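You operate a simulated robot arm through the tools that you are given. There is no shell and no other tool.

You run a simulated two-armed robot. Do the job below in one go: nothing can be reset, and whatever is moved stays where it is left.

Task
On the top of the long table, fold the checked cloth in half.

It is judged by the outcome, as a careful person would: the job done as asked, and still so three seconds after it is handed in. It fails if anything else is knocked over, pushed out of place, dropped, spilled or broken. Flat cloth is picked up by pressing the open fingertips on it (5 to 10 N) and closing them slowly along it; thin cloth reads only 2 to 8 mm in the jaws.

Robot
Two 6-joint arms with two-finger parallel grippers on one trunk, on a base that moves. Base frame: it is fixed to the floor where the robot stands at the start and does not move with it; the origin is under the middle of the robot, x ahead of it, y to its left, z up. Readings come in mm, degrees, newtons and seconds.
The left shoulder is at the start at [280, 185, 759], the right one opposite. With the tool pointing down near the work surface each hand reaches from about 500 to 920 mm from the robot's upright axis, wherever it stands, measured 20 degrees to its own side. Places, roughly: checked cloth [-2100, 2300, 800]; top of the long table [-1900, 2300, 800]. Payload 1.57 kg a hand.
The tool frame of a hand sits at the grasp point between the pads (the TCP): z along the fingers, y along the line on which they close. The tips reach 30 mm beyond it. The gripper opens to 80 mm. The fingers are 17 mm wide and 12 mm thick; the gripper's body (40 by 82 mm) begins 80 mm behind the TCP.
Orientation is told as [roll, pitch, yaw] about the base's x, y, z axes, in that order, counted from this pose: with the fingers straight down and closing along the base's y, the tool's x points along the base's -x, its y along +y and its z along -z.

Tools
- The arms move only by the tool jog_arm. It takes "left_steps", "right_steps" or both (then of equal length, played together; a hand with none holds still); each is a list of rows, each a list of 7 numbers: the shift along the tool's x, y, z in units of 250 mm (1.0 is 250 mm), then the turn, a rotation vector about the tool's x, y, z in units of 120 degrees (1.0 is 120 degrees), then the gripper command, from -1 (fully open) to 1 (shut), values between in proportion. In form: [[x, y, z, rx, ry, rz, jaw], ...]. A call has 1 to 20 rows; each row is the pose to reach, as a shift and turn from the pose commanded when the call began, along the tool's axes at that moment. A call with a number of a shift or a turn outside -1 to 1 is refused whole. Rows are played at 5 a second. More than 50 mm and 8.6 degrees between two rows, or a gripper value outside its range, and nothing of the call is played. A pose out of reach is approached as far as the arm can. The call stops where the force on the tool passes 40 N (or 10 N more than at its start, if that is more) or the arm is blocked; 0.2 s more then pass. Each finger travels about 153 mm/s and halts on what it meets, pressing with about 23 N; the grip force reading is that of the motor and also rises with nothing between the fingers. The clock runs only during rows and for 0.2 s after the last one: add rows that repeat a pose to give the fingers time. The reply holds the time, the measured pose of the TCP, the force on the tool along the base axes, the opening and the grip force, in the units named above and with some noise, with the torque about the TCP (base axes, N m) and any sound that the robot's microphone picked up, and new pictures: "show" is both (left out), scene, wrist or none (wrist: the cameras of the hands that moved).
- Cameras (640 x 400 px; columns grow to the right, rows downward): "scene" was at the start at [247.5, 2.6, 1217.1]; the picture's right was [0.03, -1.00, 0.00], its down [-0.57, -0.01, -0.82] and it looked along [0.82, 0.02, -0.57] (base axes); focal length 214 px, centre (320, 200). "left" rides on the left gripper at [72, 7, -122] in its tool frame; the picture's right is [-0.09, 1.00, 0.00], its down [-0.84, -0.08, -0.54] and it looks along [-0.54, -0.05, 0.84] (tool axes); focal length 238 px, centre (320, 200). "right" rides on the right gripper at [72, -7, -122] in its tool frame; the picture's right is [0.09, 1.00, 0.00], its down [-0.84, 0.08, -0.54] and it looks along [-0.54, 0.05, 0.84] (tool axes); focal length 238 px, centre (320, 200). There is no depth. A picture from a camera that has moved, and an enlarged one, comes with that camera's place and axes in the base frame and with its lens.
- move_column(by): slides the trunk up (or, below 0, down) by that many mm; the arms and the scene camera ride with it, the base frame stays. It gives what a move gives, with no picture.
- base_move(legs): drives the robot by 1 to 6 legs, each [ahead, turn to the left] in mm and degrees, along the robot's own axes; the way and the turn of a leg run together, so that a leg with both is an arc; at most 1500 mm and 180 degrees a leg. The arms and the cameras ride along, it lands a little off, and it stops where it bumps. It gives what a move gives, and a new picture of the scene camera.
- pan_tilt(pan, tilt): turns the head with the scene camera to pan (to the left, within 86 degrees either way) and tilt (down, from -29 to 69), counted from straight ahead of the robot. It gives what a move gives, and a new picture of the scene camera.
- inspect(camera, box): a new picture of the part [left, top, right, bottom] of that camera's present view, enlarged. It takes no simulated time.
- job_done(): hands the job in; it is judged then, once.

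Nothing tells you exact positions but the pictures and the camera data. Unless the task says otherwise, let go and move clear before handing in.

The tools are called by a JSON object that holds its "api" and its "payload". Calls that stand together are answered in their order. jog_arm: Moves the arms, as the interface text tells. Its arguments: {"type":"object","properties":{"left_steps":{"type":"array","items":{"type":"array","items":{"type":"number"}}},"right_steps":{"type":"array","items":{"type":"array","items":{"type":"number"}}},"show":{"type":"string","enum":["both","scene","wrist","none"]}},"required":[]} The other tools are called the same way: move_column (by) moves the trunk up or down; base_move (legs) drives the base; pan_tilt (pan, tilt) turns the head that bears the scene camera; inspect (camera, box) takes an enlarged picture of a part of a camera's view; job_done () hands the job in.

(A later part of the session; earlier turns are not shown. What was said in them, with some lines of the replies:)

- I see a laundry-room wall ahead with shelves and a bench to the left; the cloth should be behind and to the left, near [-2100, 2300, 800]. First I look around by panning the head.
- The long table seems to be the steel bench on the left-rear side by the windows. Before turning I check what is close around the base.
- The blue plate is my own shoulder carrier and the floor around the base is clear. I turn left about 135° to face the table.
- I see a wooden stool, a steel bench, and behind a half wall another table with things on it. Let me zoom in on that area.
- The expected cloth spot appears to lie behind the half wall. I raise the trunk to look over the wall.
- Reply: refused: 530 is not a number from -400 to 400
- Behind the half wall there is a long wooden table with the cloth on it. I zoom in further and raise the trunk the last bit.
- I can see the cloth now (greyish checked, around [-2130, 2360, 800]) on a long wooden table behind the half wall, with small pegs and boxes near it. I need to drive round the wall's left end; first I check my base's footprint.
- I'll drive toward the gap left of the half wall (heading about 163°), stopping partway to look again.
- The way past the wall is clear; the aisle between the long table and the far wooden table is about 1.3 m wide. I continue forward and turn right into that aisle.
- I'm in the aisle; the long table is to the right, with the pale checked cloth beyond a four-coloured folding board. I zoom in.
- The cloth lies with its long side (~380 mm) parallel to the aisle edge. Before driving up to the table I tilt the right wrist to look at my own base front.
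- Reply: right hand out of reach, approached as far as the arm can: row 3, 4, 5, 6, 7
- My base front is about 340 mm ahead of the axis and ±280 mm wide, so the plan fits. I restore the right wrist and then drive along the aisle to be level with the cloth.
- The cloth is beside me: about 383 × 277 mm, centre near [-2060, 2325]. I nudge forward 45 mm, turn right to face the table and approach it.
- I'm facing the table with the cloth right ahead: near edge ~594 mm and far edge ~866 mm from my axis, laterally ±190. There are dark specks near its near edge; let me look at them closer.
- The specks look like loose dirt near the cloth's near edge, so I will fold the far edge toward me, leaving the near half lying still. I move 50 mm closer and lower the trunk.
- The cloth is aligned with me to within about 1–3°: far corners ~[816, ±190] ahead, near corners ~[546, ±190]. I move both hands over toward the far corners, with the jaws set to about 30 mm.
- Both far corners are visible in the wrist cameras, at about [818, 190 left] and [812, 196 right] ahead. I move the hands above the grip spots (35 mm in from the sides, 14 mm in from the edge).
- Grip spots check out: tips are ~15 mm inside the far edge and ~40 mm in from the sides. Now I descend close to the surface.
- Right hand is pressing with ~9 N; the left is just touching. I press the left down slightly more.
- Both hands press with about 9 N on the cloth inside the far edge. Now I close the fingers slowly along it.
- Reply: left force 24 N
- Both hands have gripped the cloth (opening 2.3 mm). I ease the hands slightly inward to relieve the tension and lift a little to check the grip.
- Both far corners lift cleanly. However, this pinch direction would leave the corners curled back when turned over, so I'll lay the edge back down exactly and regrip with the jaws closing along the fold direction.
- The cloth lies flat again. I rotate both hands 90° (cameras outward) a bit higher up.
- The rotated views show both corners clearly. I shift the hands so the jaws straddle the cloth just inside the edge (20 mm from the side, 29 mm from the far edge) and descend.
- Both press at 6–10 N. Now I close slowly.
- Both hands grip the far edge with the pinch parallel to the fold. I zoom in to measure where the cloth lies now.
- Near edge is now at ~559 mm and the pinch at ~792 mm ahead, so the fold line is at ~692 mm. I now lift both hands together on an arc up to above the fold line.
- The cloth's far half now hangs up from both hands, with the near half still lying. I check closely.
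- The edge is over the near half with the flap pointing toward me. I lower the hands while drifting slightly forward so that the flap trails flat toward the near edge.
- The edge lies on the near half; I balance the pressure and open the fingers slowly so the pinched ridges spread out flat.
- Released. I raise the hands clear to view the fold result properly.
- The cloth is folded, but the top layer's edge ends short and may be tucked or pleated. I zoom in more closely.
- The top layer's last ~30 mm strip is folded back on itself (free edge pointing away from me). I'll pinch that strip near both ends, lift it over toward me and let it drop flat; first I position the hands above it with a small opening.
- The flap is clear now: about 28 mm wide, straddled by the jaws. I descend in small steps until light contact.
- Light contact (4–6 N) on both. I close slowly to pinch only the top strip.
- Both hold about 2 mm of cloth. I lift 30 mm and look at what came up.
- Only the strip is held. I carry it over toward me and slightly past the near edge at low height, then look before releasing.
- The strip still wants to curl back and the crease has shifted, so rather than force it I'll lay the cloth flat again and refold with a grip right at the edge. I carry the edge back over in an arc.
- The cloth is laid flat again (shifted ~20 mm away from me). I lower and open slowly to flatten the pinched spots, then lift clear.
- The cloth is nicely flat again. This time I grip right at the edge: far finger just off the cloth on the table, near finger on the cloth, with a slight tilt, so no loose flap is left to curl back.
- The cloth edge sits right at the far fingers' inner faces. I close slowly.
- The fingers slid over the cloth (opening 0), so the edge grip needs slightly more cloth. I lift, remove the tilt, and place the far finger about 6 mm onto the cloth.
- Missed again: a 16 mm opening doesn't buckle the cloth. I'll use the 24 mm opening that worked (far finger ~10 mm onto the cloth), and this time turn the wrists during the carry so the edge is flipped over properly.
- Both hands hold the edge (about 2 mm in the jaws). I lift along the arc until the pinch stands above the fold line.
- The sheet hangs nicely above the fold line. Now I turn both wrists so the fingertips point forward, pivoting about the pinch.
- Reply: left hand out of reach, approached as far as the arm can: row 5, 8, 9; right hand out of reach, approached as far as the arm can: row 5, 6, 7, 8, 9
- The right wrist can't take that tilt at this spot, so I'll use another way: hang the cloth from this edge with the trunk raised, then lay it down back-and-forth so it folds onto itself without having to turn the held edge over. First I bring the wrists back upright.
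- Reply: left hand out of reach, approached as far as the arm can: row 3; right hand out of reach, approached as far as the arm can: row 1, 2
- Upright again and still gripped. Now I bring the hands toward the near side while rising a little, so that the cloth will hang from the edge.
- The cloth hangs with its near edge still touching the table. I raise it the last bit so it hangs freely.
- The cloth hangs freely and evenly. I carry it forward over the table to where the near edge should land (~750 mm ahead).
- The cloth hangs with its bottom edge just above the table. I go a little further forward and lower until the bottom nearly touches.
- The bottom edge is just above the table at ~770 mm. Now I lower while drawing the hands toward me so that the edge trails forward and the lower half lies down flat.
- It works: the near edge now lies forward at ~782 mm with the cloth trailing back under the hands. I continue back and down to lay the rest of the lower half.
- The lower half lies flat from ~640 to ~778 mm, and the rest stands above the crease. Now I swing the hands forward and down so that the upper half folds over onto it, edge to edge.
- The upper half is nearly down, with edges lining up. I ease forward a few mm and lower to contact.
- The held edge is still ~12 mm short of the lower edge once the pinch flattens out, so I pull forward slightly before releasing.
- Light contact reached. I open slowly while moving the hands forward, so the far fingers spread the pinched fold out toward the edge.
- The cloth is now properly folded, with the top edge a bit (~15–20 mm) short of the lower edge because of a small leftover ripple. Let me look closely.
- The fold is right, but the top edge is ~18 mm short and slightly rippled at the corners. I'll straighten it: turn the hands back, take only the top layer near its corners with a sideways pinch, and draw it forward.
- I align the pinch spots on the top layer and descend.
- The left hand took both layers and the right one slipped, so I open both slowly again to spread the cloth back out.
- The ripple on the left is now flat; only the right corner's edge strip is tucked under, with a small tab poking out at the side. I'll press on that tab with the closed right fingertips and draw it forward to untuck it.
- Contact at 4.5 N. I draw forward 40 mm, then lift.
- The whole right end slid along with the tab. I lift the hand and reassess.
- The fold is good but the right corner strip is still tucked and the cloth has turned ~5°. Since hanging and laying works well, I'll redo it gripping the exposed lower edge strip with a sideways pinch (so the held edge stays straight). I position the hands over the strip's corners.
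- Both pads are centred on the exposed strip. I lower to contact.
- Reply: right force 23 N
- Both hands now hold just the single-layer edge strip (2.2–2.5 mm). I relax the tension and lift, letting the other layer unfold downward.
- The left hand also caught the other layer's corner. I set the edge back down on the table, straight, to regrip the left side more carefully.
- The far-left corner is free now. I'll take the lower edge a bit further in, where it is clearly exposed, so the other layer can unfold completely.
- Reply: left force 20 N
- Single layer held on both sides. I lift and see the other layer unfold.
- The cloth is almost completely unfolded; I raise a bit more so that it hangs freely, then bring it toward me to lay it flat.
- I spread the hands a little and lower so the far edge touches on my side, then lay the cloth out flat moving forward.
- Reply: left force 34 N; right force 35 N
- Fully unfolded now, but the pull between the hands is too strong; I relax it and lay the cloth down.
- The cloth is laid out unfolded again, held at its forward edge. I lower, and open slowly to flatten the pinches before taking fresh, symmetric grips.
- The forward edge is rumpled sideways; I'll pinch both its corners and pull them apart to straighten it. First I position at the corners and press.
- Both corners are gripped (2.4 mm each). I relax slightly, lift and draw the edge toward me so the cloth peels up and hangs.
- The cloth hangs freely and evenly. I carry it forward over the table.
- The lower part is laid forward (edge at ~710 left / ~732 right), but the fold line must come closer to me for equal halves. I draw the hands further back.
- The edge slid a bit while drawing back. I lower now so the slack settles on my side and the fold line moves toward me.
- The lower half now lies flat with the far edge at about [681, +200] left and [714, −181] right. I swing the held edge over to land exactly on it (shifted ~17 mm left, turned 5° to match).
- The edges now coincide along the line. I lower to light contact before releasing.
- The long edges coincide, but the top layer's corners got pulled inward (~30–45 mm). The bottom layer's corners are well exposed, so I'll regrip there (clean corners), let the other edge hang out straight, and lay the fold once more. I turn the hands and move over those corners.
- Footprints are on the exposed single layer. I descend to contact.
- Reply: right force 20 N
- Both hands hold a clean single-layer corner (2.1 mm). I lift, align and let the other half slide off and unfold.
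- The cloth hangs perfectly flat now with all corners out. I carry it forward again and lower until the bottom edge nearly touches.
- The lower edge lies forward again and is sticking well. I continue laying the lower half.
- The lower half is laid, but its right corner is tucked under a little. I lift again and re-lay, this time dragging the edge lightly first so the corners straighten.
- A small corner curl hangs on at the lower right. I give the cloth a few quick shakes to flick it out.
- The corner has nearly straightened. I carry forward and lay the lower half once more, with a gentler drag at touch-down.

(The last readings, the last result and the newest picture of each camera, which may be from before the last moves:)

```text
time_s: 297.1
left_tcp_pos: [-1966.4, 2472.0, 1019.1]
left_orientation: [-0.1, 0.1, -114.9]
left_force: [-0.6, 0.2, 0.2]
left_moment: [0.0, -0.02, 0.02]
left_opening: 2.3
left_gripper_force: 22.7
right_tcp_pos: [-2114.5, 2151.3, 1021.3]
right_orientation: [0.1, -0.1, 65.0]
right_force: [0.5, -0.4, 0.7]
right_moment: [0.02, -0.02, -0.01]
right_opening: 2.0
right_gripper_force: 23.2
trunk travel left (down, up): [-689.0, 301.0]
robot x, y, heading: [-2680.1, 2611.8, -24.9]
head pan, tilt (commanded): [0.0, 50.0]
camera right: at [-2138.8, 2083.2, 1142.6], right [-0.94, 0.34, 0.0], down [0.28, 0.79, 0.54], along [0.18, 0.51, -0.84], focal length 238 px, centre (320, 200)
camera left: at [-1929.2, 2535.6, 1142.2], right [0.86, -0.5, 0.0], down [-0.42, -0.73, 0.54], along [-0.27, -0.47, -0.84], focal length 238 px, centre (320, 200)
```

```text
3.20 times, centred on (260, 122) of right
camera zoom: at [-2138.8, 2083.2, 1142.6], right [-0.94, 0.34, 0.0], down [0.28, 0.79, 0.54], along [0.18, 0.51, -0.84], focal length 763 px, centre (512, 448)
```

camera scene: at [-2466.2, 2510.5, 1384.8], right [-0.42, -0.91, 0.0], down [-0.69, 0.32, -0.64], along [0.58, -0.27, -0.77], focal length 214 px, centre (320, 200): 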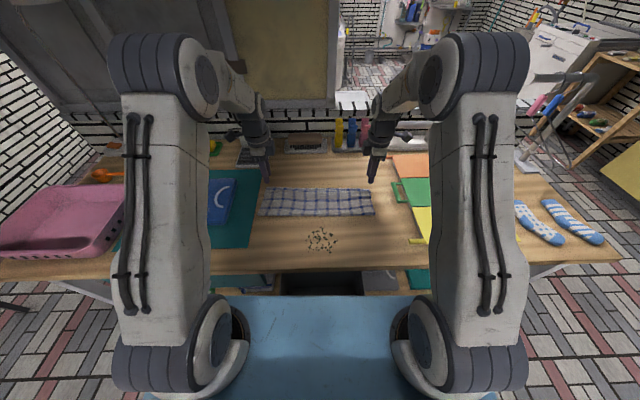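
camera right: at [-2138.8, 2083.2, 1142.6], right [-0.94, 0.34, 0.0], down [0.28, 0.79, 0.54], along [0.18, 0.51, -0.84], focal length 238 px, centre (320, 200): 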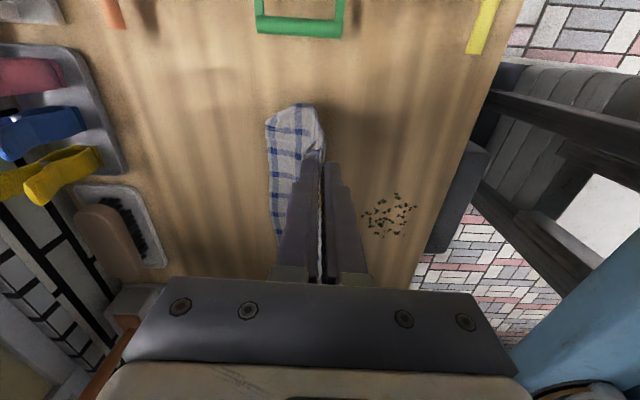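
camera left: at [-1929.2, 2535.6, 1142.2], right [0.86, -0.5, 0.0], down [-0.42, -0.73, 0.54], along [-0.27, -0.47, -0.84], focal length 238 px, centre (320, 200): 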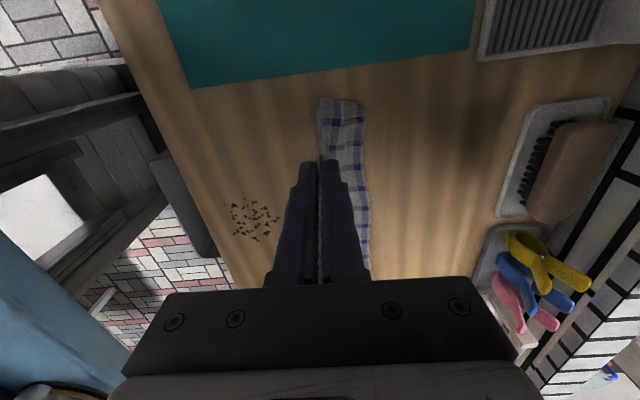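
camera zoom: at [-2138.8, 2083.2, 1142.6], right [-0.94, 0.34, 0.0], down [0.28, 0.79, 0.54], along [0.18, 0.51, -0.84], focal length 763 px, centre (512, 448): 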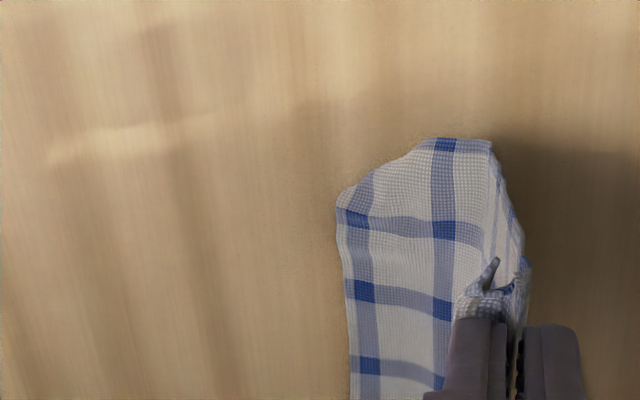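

The left corner is fine; the right one keeps a small tuck underneath, which will be hidden below. I continue laying the lower half.

{"api": "jog_arm", "payload": {"left_steps": [[0, -0.044, 0.048, 0, 0, 0, 1], [0, -0.088, 0.1, 0, 0, 0, 1], [0, -0.132, 0.152, 0, 0, 0, 1], [0, -0.176, 0.208, 0, 0, 0, 1], [0, -0.212, 0.264, 0, 0, 0, 1], [0, -0.24, 0.316, 0, 0, 0, 1], [0, -0.26, 0.356, 0, 0, 0, 1], [0, -0.26, 0.356, 0, 0, 0, 1]], "right_steps": [[0, 0.044, 0.048, 0, 0, 0, 1], [0, 0.088, 0.1, 0, 0, 0, 1], [0, 0.132, 0.152, 0, 0, 0, 1], [0, 0.172, 0.208, 0, 0, 0, 1], [0, 0.206, 0.264, 0, 0, 0, 1], [0, 0.23, 0.32, 0, 0, 0, 1], [0, 0.244, 0.364, 0, 0, 0, 1], [0, 0.244, 0.364, 0, 0, 0, 1]], "show": "wrist"}}

{"api": "inspect", "payload": {"camera": "scene", "box": [200, 110, 440, 260]}}

{"api": "inspect", "payload": {"camera": "left", "box": [280, 60, 480, 185]}}

{"api": "inspect", "payload": {"camera": "right", "box": [160, 60, 360, 185]}}

```text
time_s: 298.9
left_tcp_pos: [-2024.1, 2499.0, 930.3]
left_orientation: [0.0, 0.1, -114.9]
left_force: [0.6, 0.0, -0.3]
left_moment: [0.01, -0.02, 0.01]
left_opening: 2.0
left_gripper_force: 22.6
right_tcp_pos: [-2168.4, 2176.6, 930.9]
right_orientation: [0.2, 0.0, 64.9]
right_force: [-0.6, 0.5, -0.6]
right_moment: [-0.01, -0.03, 0.0]
right_opening: 2.4
right_gripper_force: 23.2
trunk travel left (down, up): [-689.0, 301.0]
robot x, y, heading: [-2675.9, 2611.1, -24.9]
head pan, tilt (commanded): [0.0, 50.0]
camera right: at [-2193.4, 2109.5, 1051.0], right [-0.94, 0.34, 0.0], down [0.29, 0.79, 0.54], along [0.18, 0.51, -0.84], focal length 238 px, centre (320, 200)
camera left: at [-1988.6, 2563.8, 1053.4], right [0.86, -0.5, 0.0], down [-0.42, -0.73, 0.54], along [-0.27, -0.47, -0.84], focal length 238 px, centre (320, 200)
```

right: 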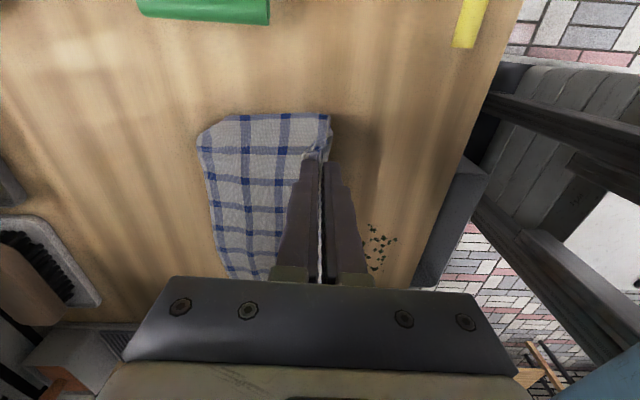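
left: 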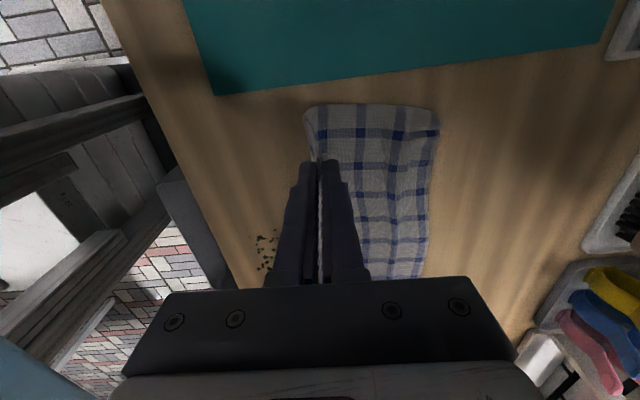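

```text
2.67 times, centred on (320, 185) of scene
camera zoom: at [-2466.5, 2510.6, 1429.9], right [-0.42, -0.91, 0.0], down [-0.69, 0.32, -0.64], along [0.58, -0.27, -0.77], focal length 572 px, centre (320, 240)
```

zoom: 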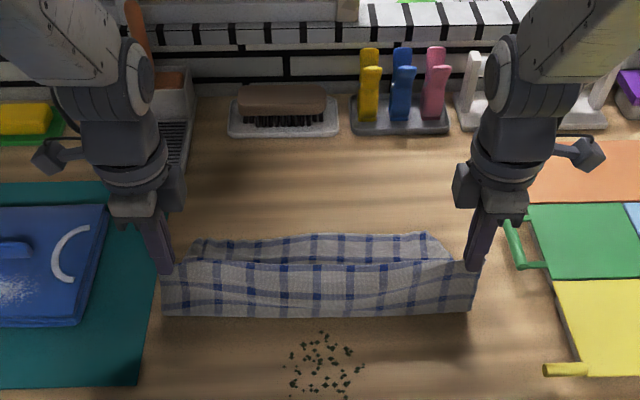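

```text
3.20 times, centred on (380, 122) of left
camera zoom: at [-1988.6, 2563.8, 1053.4], right [0.86, -0.5, 0.0], down [-0.42, -0.73, 0.54], along [-0.27, -0.47, -0.84], focal length 763 px, centre (128, 448)
```

zoom: 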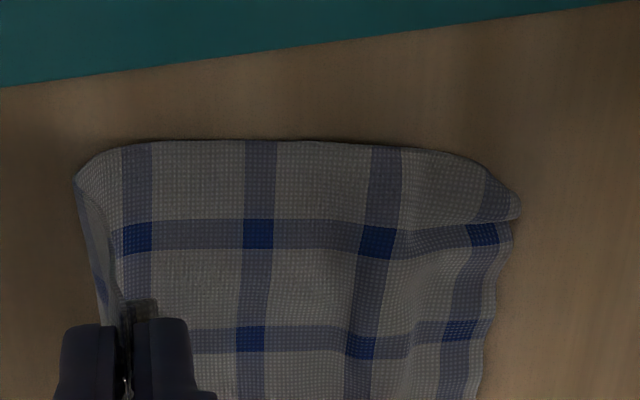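

```text
3.20 times, centred on (260, 122) of right
camera zoom: at [-2193.4, 2109.5, 1051.0], right [-0.94, 0.34, 0.0], down [0.29, 0.79, 0.54], along [0.18, 0.51, -0.84], focal length 763 px, centre (512, 448)
```

zoom: 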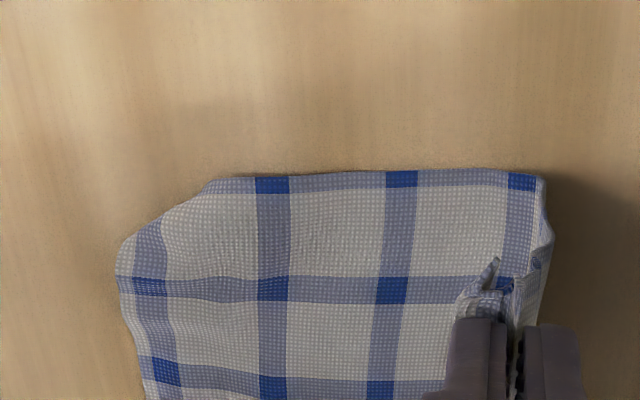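

The lower half is laid (edge ~766 left / ~777 right). I swing the held edge forward and down over it.

{"api": "jog_arm", "payload": {"left_steps": [[0, 0.036, 0, 0, 0, 0, 1], [0, 0.081, 0.008, 0, 0, 0, 1], [0, 0.127, 0.02, 0, 0, 0, 1], [0, 0.172, 0.04, 0, 0, 0, 1], [0, 0.217, 0.068, 0, 0, 0, 1], [0, 0.262, 0.104, 0, 0, 0, 1], [0, 0.307, 0.148, 0, 0, 0, 1], [0, 0.348, 0.196, 0, 0, 0, 1], [0, 0.384, 0.244, 0, 0, 0, 1], [0, 0.416, 0.292, 0, 0, 0, 1], [0, 0.438, 0.332, 0, 0, 0, 1], [0, 0.452, 0.36, 0, 0, 0, 1], [0, 0.452, 0.36, 0, 0, 0, 1]], "right_steps": [[0, -0.038, 0, 0, 0, 0, 1], [-0.003, -0.086, 0.008, 0, 0, 0, 1], [-0.005, -0.133, 0.02, 0, 0, 0, 1], [-0.007, -0.181, 0.04, 0, 0, 0, 1], [-0.009, -0.228, 0.068, 0, 0, 0, 1], [-0.011, -0.276, 0.104, 0, 0, 0, 1], [-0.013, -0.324, 0.148, 0, 0, 0, 1], [-0.015, -0.367, 0.196, 0, 0, 0, 1], [-0.016, -0.405, 0.244, 0, 0, 0, 1], [-0.016, -0.438, 0.292, 0, 0, 0, 1], [-0.016, -0.462, 0.332, 0, 0, 0, 1], [-0.016, -0.476, 0.36, 0, 0, 0, 1], [-0.016, -0.476, 0.36, 0, 0, 0, 1]], "show": "none"}}

{"api": "inspect", "payload": {"camera": "scene", "box": [220, 130, 420, 255]}}

{"api": "inspect", "payload": {"camera": "left", "box": [200, 80, 440, 230]}}

{"api": "inspect", "payload": {"camera": "right", "box": [200, 80, 440, 230]}}

```text
time_s: 301.6
left_tcp_pos: [-1922.6, 2454.8, 840.7]
left_orientation: [-0.1, 0.0, -114.9]
left_force: [0.0, 0.3, 0.4]
left_moment: [-0.03, -0.02, -0.01]
left_opening: 2.1
left_gripper_force: 23.3
right_tcp_pos: [-2059.7, 2129.8, 839.0]
right_orientation: [0.2, 0.0, 64.8]
right_force: [0.0, 0.7, -0.2]
right_moment: [-0.02, 0.01, 0.0]
right_opening: 2.3
right_gripper_force: 22.9
trunk travel left (down, up): [-689.0, 301.0]
robot x, y, heading: [-2682.2, 2606.5, -24.6]
head pan, tilt (commanded): [0.0, 50.0]
```

```text
3.20 times, centred on (320, 192) of scene
camera zoom: at [-2466.5, 2510.6, 1429.8], right [-0.42, -0.91, 0.0], down [-0.69, 0.32, -0.64], along [0.58, -0.27, -0.77], focal length 686 px, centre (320, 224)
```

zoom: 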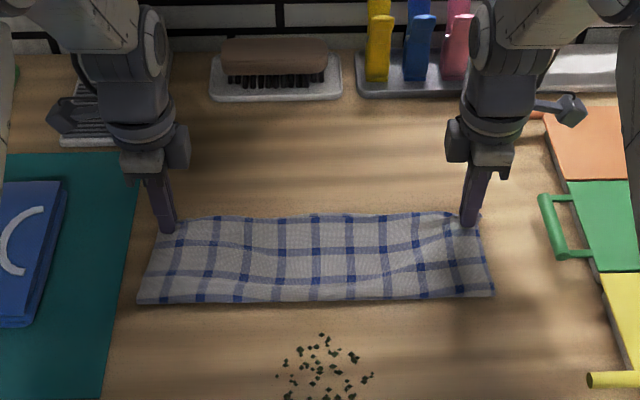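

```text
2.67 times, centred on (320, 155) of left
camera zoom: at [-1885.9, 2516.1, 963.5], right [0.86, -0.5, 0.0], down [-0.42, -0.73, 0.54], along [-0.27, -0.47, -0.84], focal length 636 px, centre (320, 320)
```

zoom: 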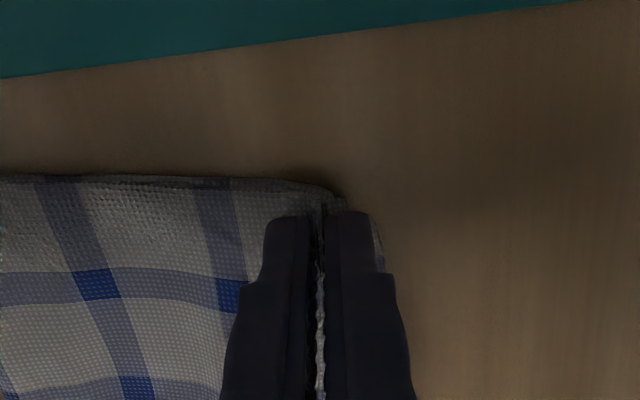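

```text
2.67 times, centred on (320, 155) of right
camera zoom: at [-2084.5, 2062.1, 960.6], right [-0.94, 0.34, 0.0], down [0.28, 0.79, 0.54], along [0.18, 0.51, -0.84], focal length 636 px, centre (320, 320)
```

zoom: 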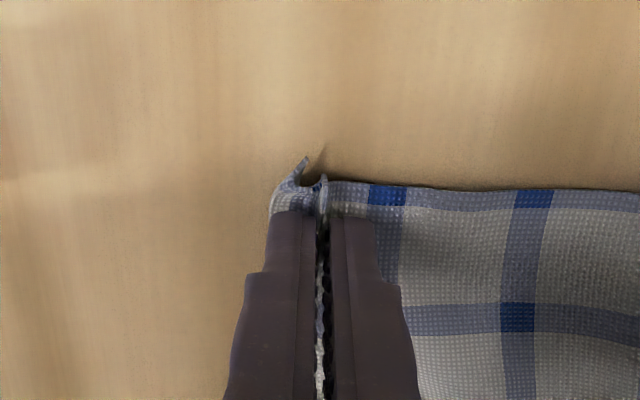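

The edges line up (left within a few mm; right slightly over). I correct the right hand back by 6 mm and lower to light contact.

{"api": "jog_arm", "payload": {"left_steps": [[0, 0, 0.01, 0, 0, 0, 1], [0, 0, 0.02, 0, 0, 0, 1], [0, 0, 0.026, 0, 0, 0, 1], [0, 0, 0.026, 0, 0, 0, 1]], "right_steps": [[0, 0.012, 0.006, 0, 0, 0, 1], [0, 0.024, 0.012, 0, 0, 0, 1], [0, 0.024, 0.018, 0, 0, 0, 1], [0, 0.024, 0.018, 0, 0, 0, 1]], "show": "none"}}

```text
time_s: 302.6
left_tcp_pos: [-1922.0, 2453.1, 836.0]
left_orientation: [-0.1, 0.0, -114.9]
left_force: [-0.8, -0.1, 1.5]
left_moment: [-0.04, 0.05, 0.05]
left_opening: 1.9
left_gripper_force: 22.5
right_tcp_pos: [-2064.3, 2133.7, 835.5]
right_orientation: [0.1, -0.1, 64.9]
right_force: [1.0, -0.2, 0.6]
right_moment: [-0.05, -0.01, 0.0]
right_opening: 2.3
right_gripper_force: 22.9
trunk travel left (down, up): [-689.0, 301.0]
robot x, y, heading: [-2677.8, 2608.2, -24.9]
head pan, tilt (commanded): [0.0, 50.0]
```

{"api": "jog_arm", "payload": {"left_steps": [[0, 0, 0.001, 0, 0, 0, 0.94], [0, 0, 0.001, 0, 0, 0, 0.88], [0, 0, 0.001, 0, 0, 0, 0.82], [0, 0, 0.001, 0, 0, 0, 0.76], [0, 0, 0.001, 0, 0, 0, 0.7], [0, 0, 0.001, 0, 0, 0, 0.64], [0, 0, 0.001, 0, 0, 0, 0.58], [0, 0, 0.001, 0, 0, 0, 0.52], [0, 0, 0.001, 0, 0, 0, 0.46], [0, 0, 0.001, 0, 0, 0, 0.4], [0, 0, -0.01, 0, 0, 0, 0.4], [0, 0, -0.06, 0, 0, 0, 0.4], [0, 0, -0.12, 0, 0, 0, 0.4], [0, 0, -0.2, 0, 0, 0, 0.4]], "right_steps": [[0, 0, 0.003, 0, 0, 0, 0.94], [0, 0, 0.003, 0, 0, 0, 0.88], [0, 0, 0.003, 0, 0, 0, 0.82], [0, 0, 0.003, 0, 0, 0, 0.76], [0, 0, 0.003, 0, 0, 0, 0.7], [0, 0, 0.003, 0, 0, 0, 0.64], [0, 0, 0.003, 0, 0, 0, 0.58], [0, 0, 0.003, 0, 0, 0, 0.52], [0, 0, 0.003, 0, 0, 0, 0.46], [0, 0, 0.003, 0, 0, 0, 0.4], [0, 0, -0.01, 0, 0, 0, 0.4], [0, 0, -0.06, 0, 0, 0, 0.4], [0, 0, -0.12, 0, 0, 0, 0.4], [0, 0, -0.2, 0, 0, 0, 0.4]], "show": "wrist"}}

{"api": "inspect", "payload": {"camera": "scene", "box": [220, 130, 420, 255]}}

{"api": "inspect", "payload": {"camera": "left", "box": [180, 80, 420, 230]}}

{"api": "inspect", "payload": {"camera": "right", "box": [220, 80, 460, 230]}}

```text
time_s: 305.6
left_tcp_pos: [-1921.6, 2452.2, 886.3]
left_orientation: [0.0, 0.0, -114.9]
left_force: [-0.2, 0.3, 0.4]
left_moment: [0.01, 0.02, 0.01]
left_opening: 24.1
left_gripper_force: 0.1
right_tcp_pos: [-2065.0, 2133.8, 884.1]
right_orientation: [0.2, 0.0, 64.9]
right_force: [0.0, 0.8, -0.2]
right_moment: [0.01, 0.03, -0.02]
right_opening: 24.1
right_gripper_force: 0.1
trunk travel left (down, up): [-689.0, 301.0]
robot x, y, heading: [-2679.9, 2612.8, -25.0]
head pan, tilt (commanded): [0.0, 50.0]
camera right: at [-2090.0, 2065.7, 1006.0], right [-0.94, 0.34, 0.0], down [0.29, 0.79, 0.54], along [0.18, 0.51, -0.84], focal length 238 px, centre (320, 200)
camera left: at [-1885.5, 2516.2, 1008.1], right [0.86, -0.5, 0.0], down [-0.42, -0.73, 0.54], along [-0.27, -0.47, -0.84], focal length 238 px, centre (320, 200)
```

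right: 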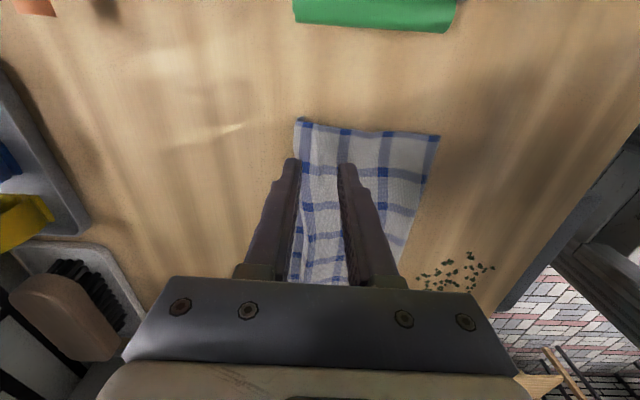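
left: 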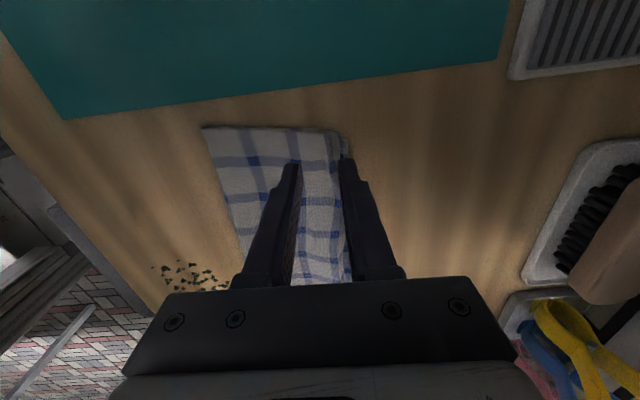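

```text
3.20 times, centred on (320, 192) of scene
camera zoom: at [-2466.3, 2510.5, 1429.8], right [-0.42, -0.91, 0.0], down [-0.69, 0.32, -0.64], along [0.58, -0.27, -0.77], focal length 686 px, centre (320, 224)
```

zoom: 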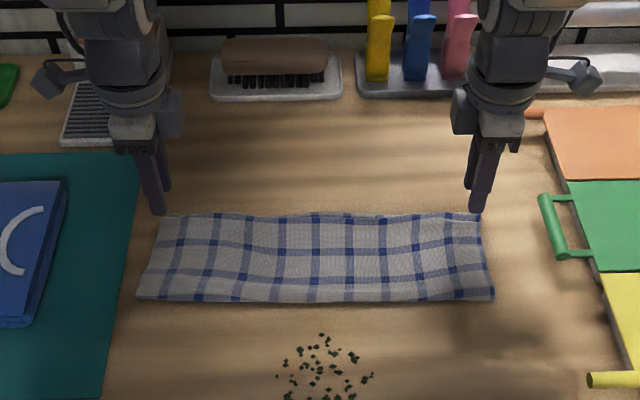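

```text
2.67 times, centred on (300, 155) of left
camera zoom: at [-1885.5, 2516.2, 1008.1], right [0.86, -0.5, 0.0], down [-0.42, -0.73, 0.54], along [-0.27, -0.47, -0.84], focal length 636 px, centre (373, 320)
```

zoom: 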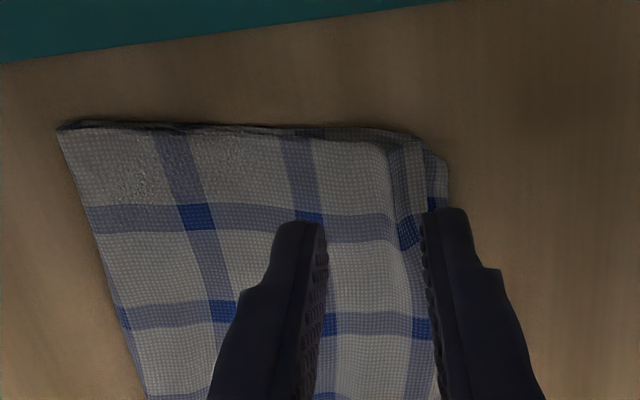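

```text
2.67 times, centred on (340, 155) of right
camera zoom: at [-2090.0, 2065.7, 1006.0], right [-0.94, 0.34, 0.0], down [0.29, 0.79, 0.54], along [0.18, 0.51, -0.84], focal length 636 px, centre (267, 320)
```

zoom: 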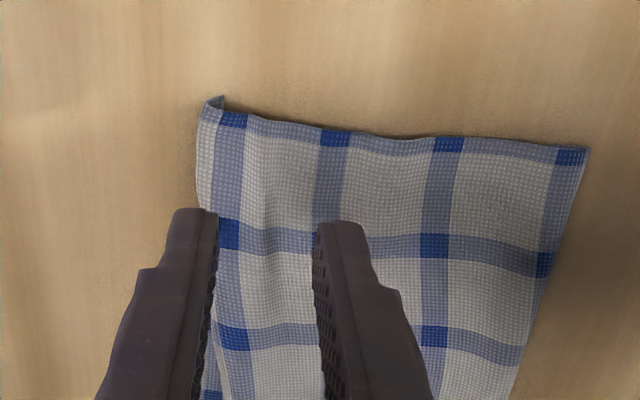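

That is a clean fold: both edges and corners line up. I lift the hands straight up and retract them clear of the table.

{"api": "jog_arm", "payload": {"left_steps": [[0, 0, -0.1, 0, 0, 0, 0.4], [0, 0, -0.2, 0, 0, 0, 0.4], [0, 0, -0.36, 0, 0, 0, 0.4], [0, 0, -0.52, 0, 0, 0, 0.4], [0, -0.1, -0.64, 0, 0, 0, 0.4], [0, -0.24, -0.7, 0, 0, 0, 0.4], [0, -0.38, -0.7, 0, 0, 0, 0.4], [0, -0.52, -0.7, 0, 0, 0, 0.4], [0, -0.64, -0.7, 0, 0, 0, 0.4], [0, -0.64, -0.7, 0, 0, 0, 0.4]], "right_steps": [[0, 0, -0.1, 0, 0, 0, 0.4], [0, 0, -0.2, 0, 0, 0, 0.4], [0, 0, -0.36, 0, 0, 0, 0.4], [0, 0, -0.52, 0, 0, 0, 0.4], [0, 0.1, -0.64, 0, 0, 0, 0.4], [0, 0.24, -0.7, 0, 0, 0, 0.4], [0, 0.38, -0.7, 0, 0, 0, 0.4], [0, 0.52, -0.7, 0, 0, 0, 0.4], [0, 0.64, -0.7, 0, 0, 0, 0.4], [0, 0.64, -0.7, 0, 0, 0, 0.4]], "show": "scene"}}

{"api": "inspect", "payload": {"camera": "scene", "box": [240, 150, 400, 250]}}

{"api": "inspect", "payload": {"camera": "scene", "box": [250, 180, 330, 230]}}

{"api": "inspect", "payload": {"camera": "scene", "box": [310, 180, 390, 230]}}

```text
time_s: 307.9
left_tcp_pos: [-2069.0, 2519.6, 1059.0]
left_orientation: [0.0, 0.0, -114.8]
left_force: [-0.2, -0.7, 0.0]
left_moment: [-0.02, 0.03, 0.02]
left_opening: 24.1
left_gripper_force: 0.0
right_tcp_pos: [-2211.2, 2203.7, 1059.4]
right_orientation: [0.1, 0.1, 65.0]
right_force: [0.4, 0.2, 0.3]
right_moment: [0.0, 0.01, -0.03]
right_opening: 24.1
right_gripper_force: 0.2
trunk travel left (down, up): [-689.0, 301.0]
robot x, y, heading: [-2682.5, 2608.8, -24.8]
head pan, tilt (commanded): [0.0, 50.0]
camera scene: at [-2466.9, 2510.8, 1429.9], right [-0.42, -0.91, 0.0], down [-0.69, 0.32, -0.64], along [0.58, -0.27, -0.77], focal length 214 px, centre (320, 200)
```

scene: 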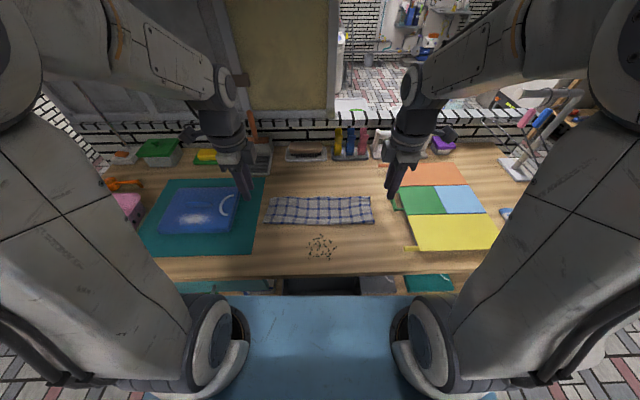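

```text
4.00 times, centred on (320, 200) of scene
camera zoom: at [-2466.9, 2510.8, 1429.9], right [-0.42, -0.91, 0.0], down [-0.69, 0.32, -0.64], along [0.58, -0.27, -0.77], focal length 858 px, centre (320, 200)
```

zoom: 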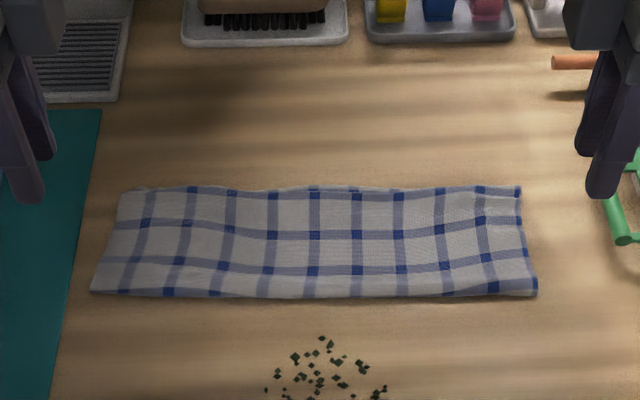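

```text
8.00 times, centred on (290, 205) of scene
camera zoom: at [-2466.9, 2510.8, 1429.9], right [-0.42, -0.91, 0.0], down [-0.69, 0.32, -0.64], along [0.58, -0.27, -0.77], focal length 1716 px, centre (560, 160)
```

zoom: 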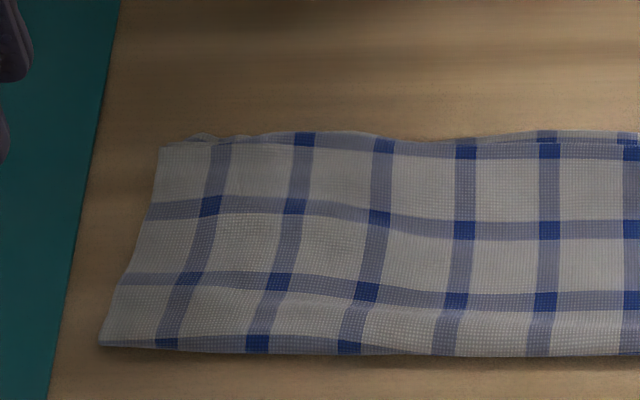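

```text
8.00 times, centred on (350, 205) of scene
camera zoom: at [-2466.9, 2510.8, 1429.9], right [-0.42, -0.91, 0.0], down [-0.69, 0.32, -0.64], along [0.58, -0.27, -0.77], focal length 1716 px, centre (80, 160)
```

zoom: 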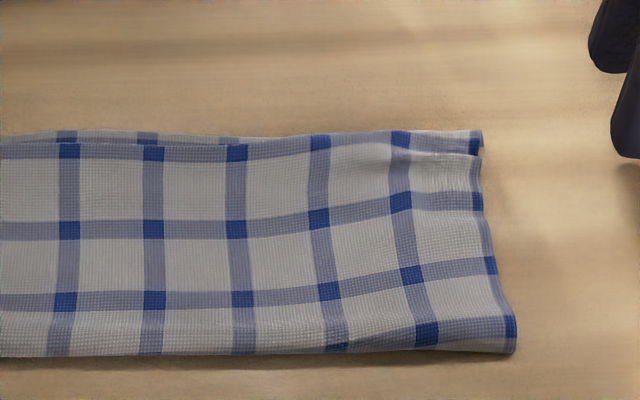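

The cloth lies neatly folded in half: edges and corners match to within several millimetres and it is flat on the table. Both hands are open and clear, and the other things on the table look undisturbed. I hand the job in.

{"api": "job_done", "payload": {}}

```text
The job is handed in.
```

The checked cloth is folded in half on the long table, and the job is handed in. I let go of it and moved both hands clear first.

From above, the top and bottom edges line up to within several millimetres, and the cloth lies flat. One small flaw is hidden underneath: the right-hand corner of the bottom layer stayed tucked under, roughly 40 by 25 mm.

It took several tries, and the folded cloth now sits a little away from where it started. The other items I could see on the table were still in place.
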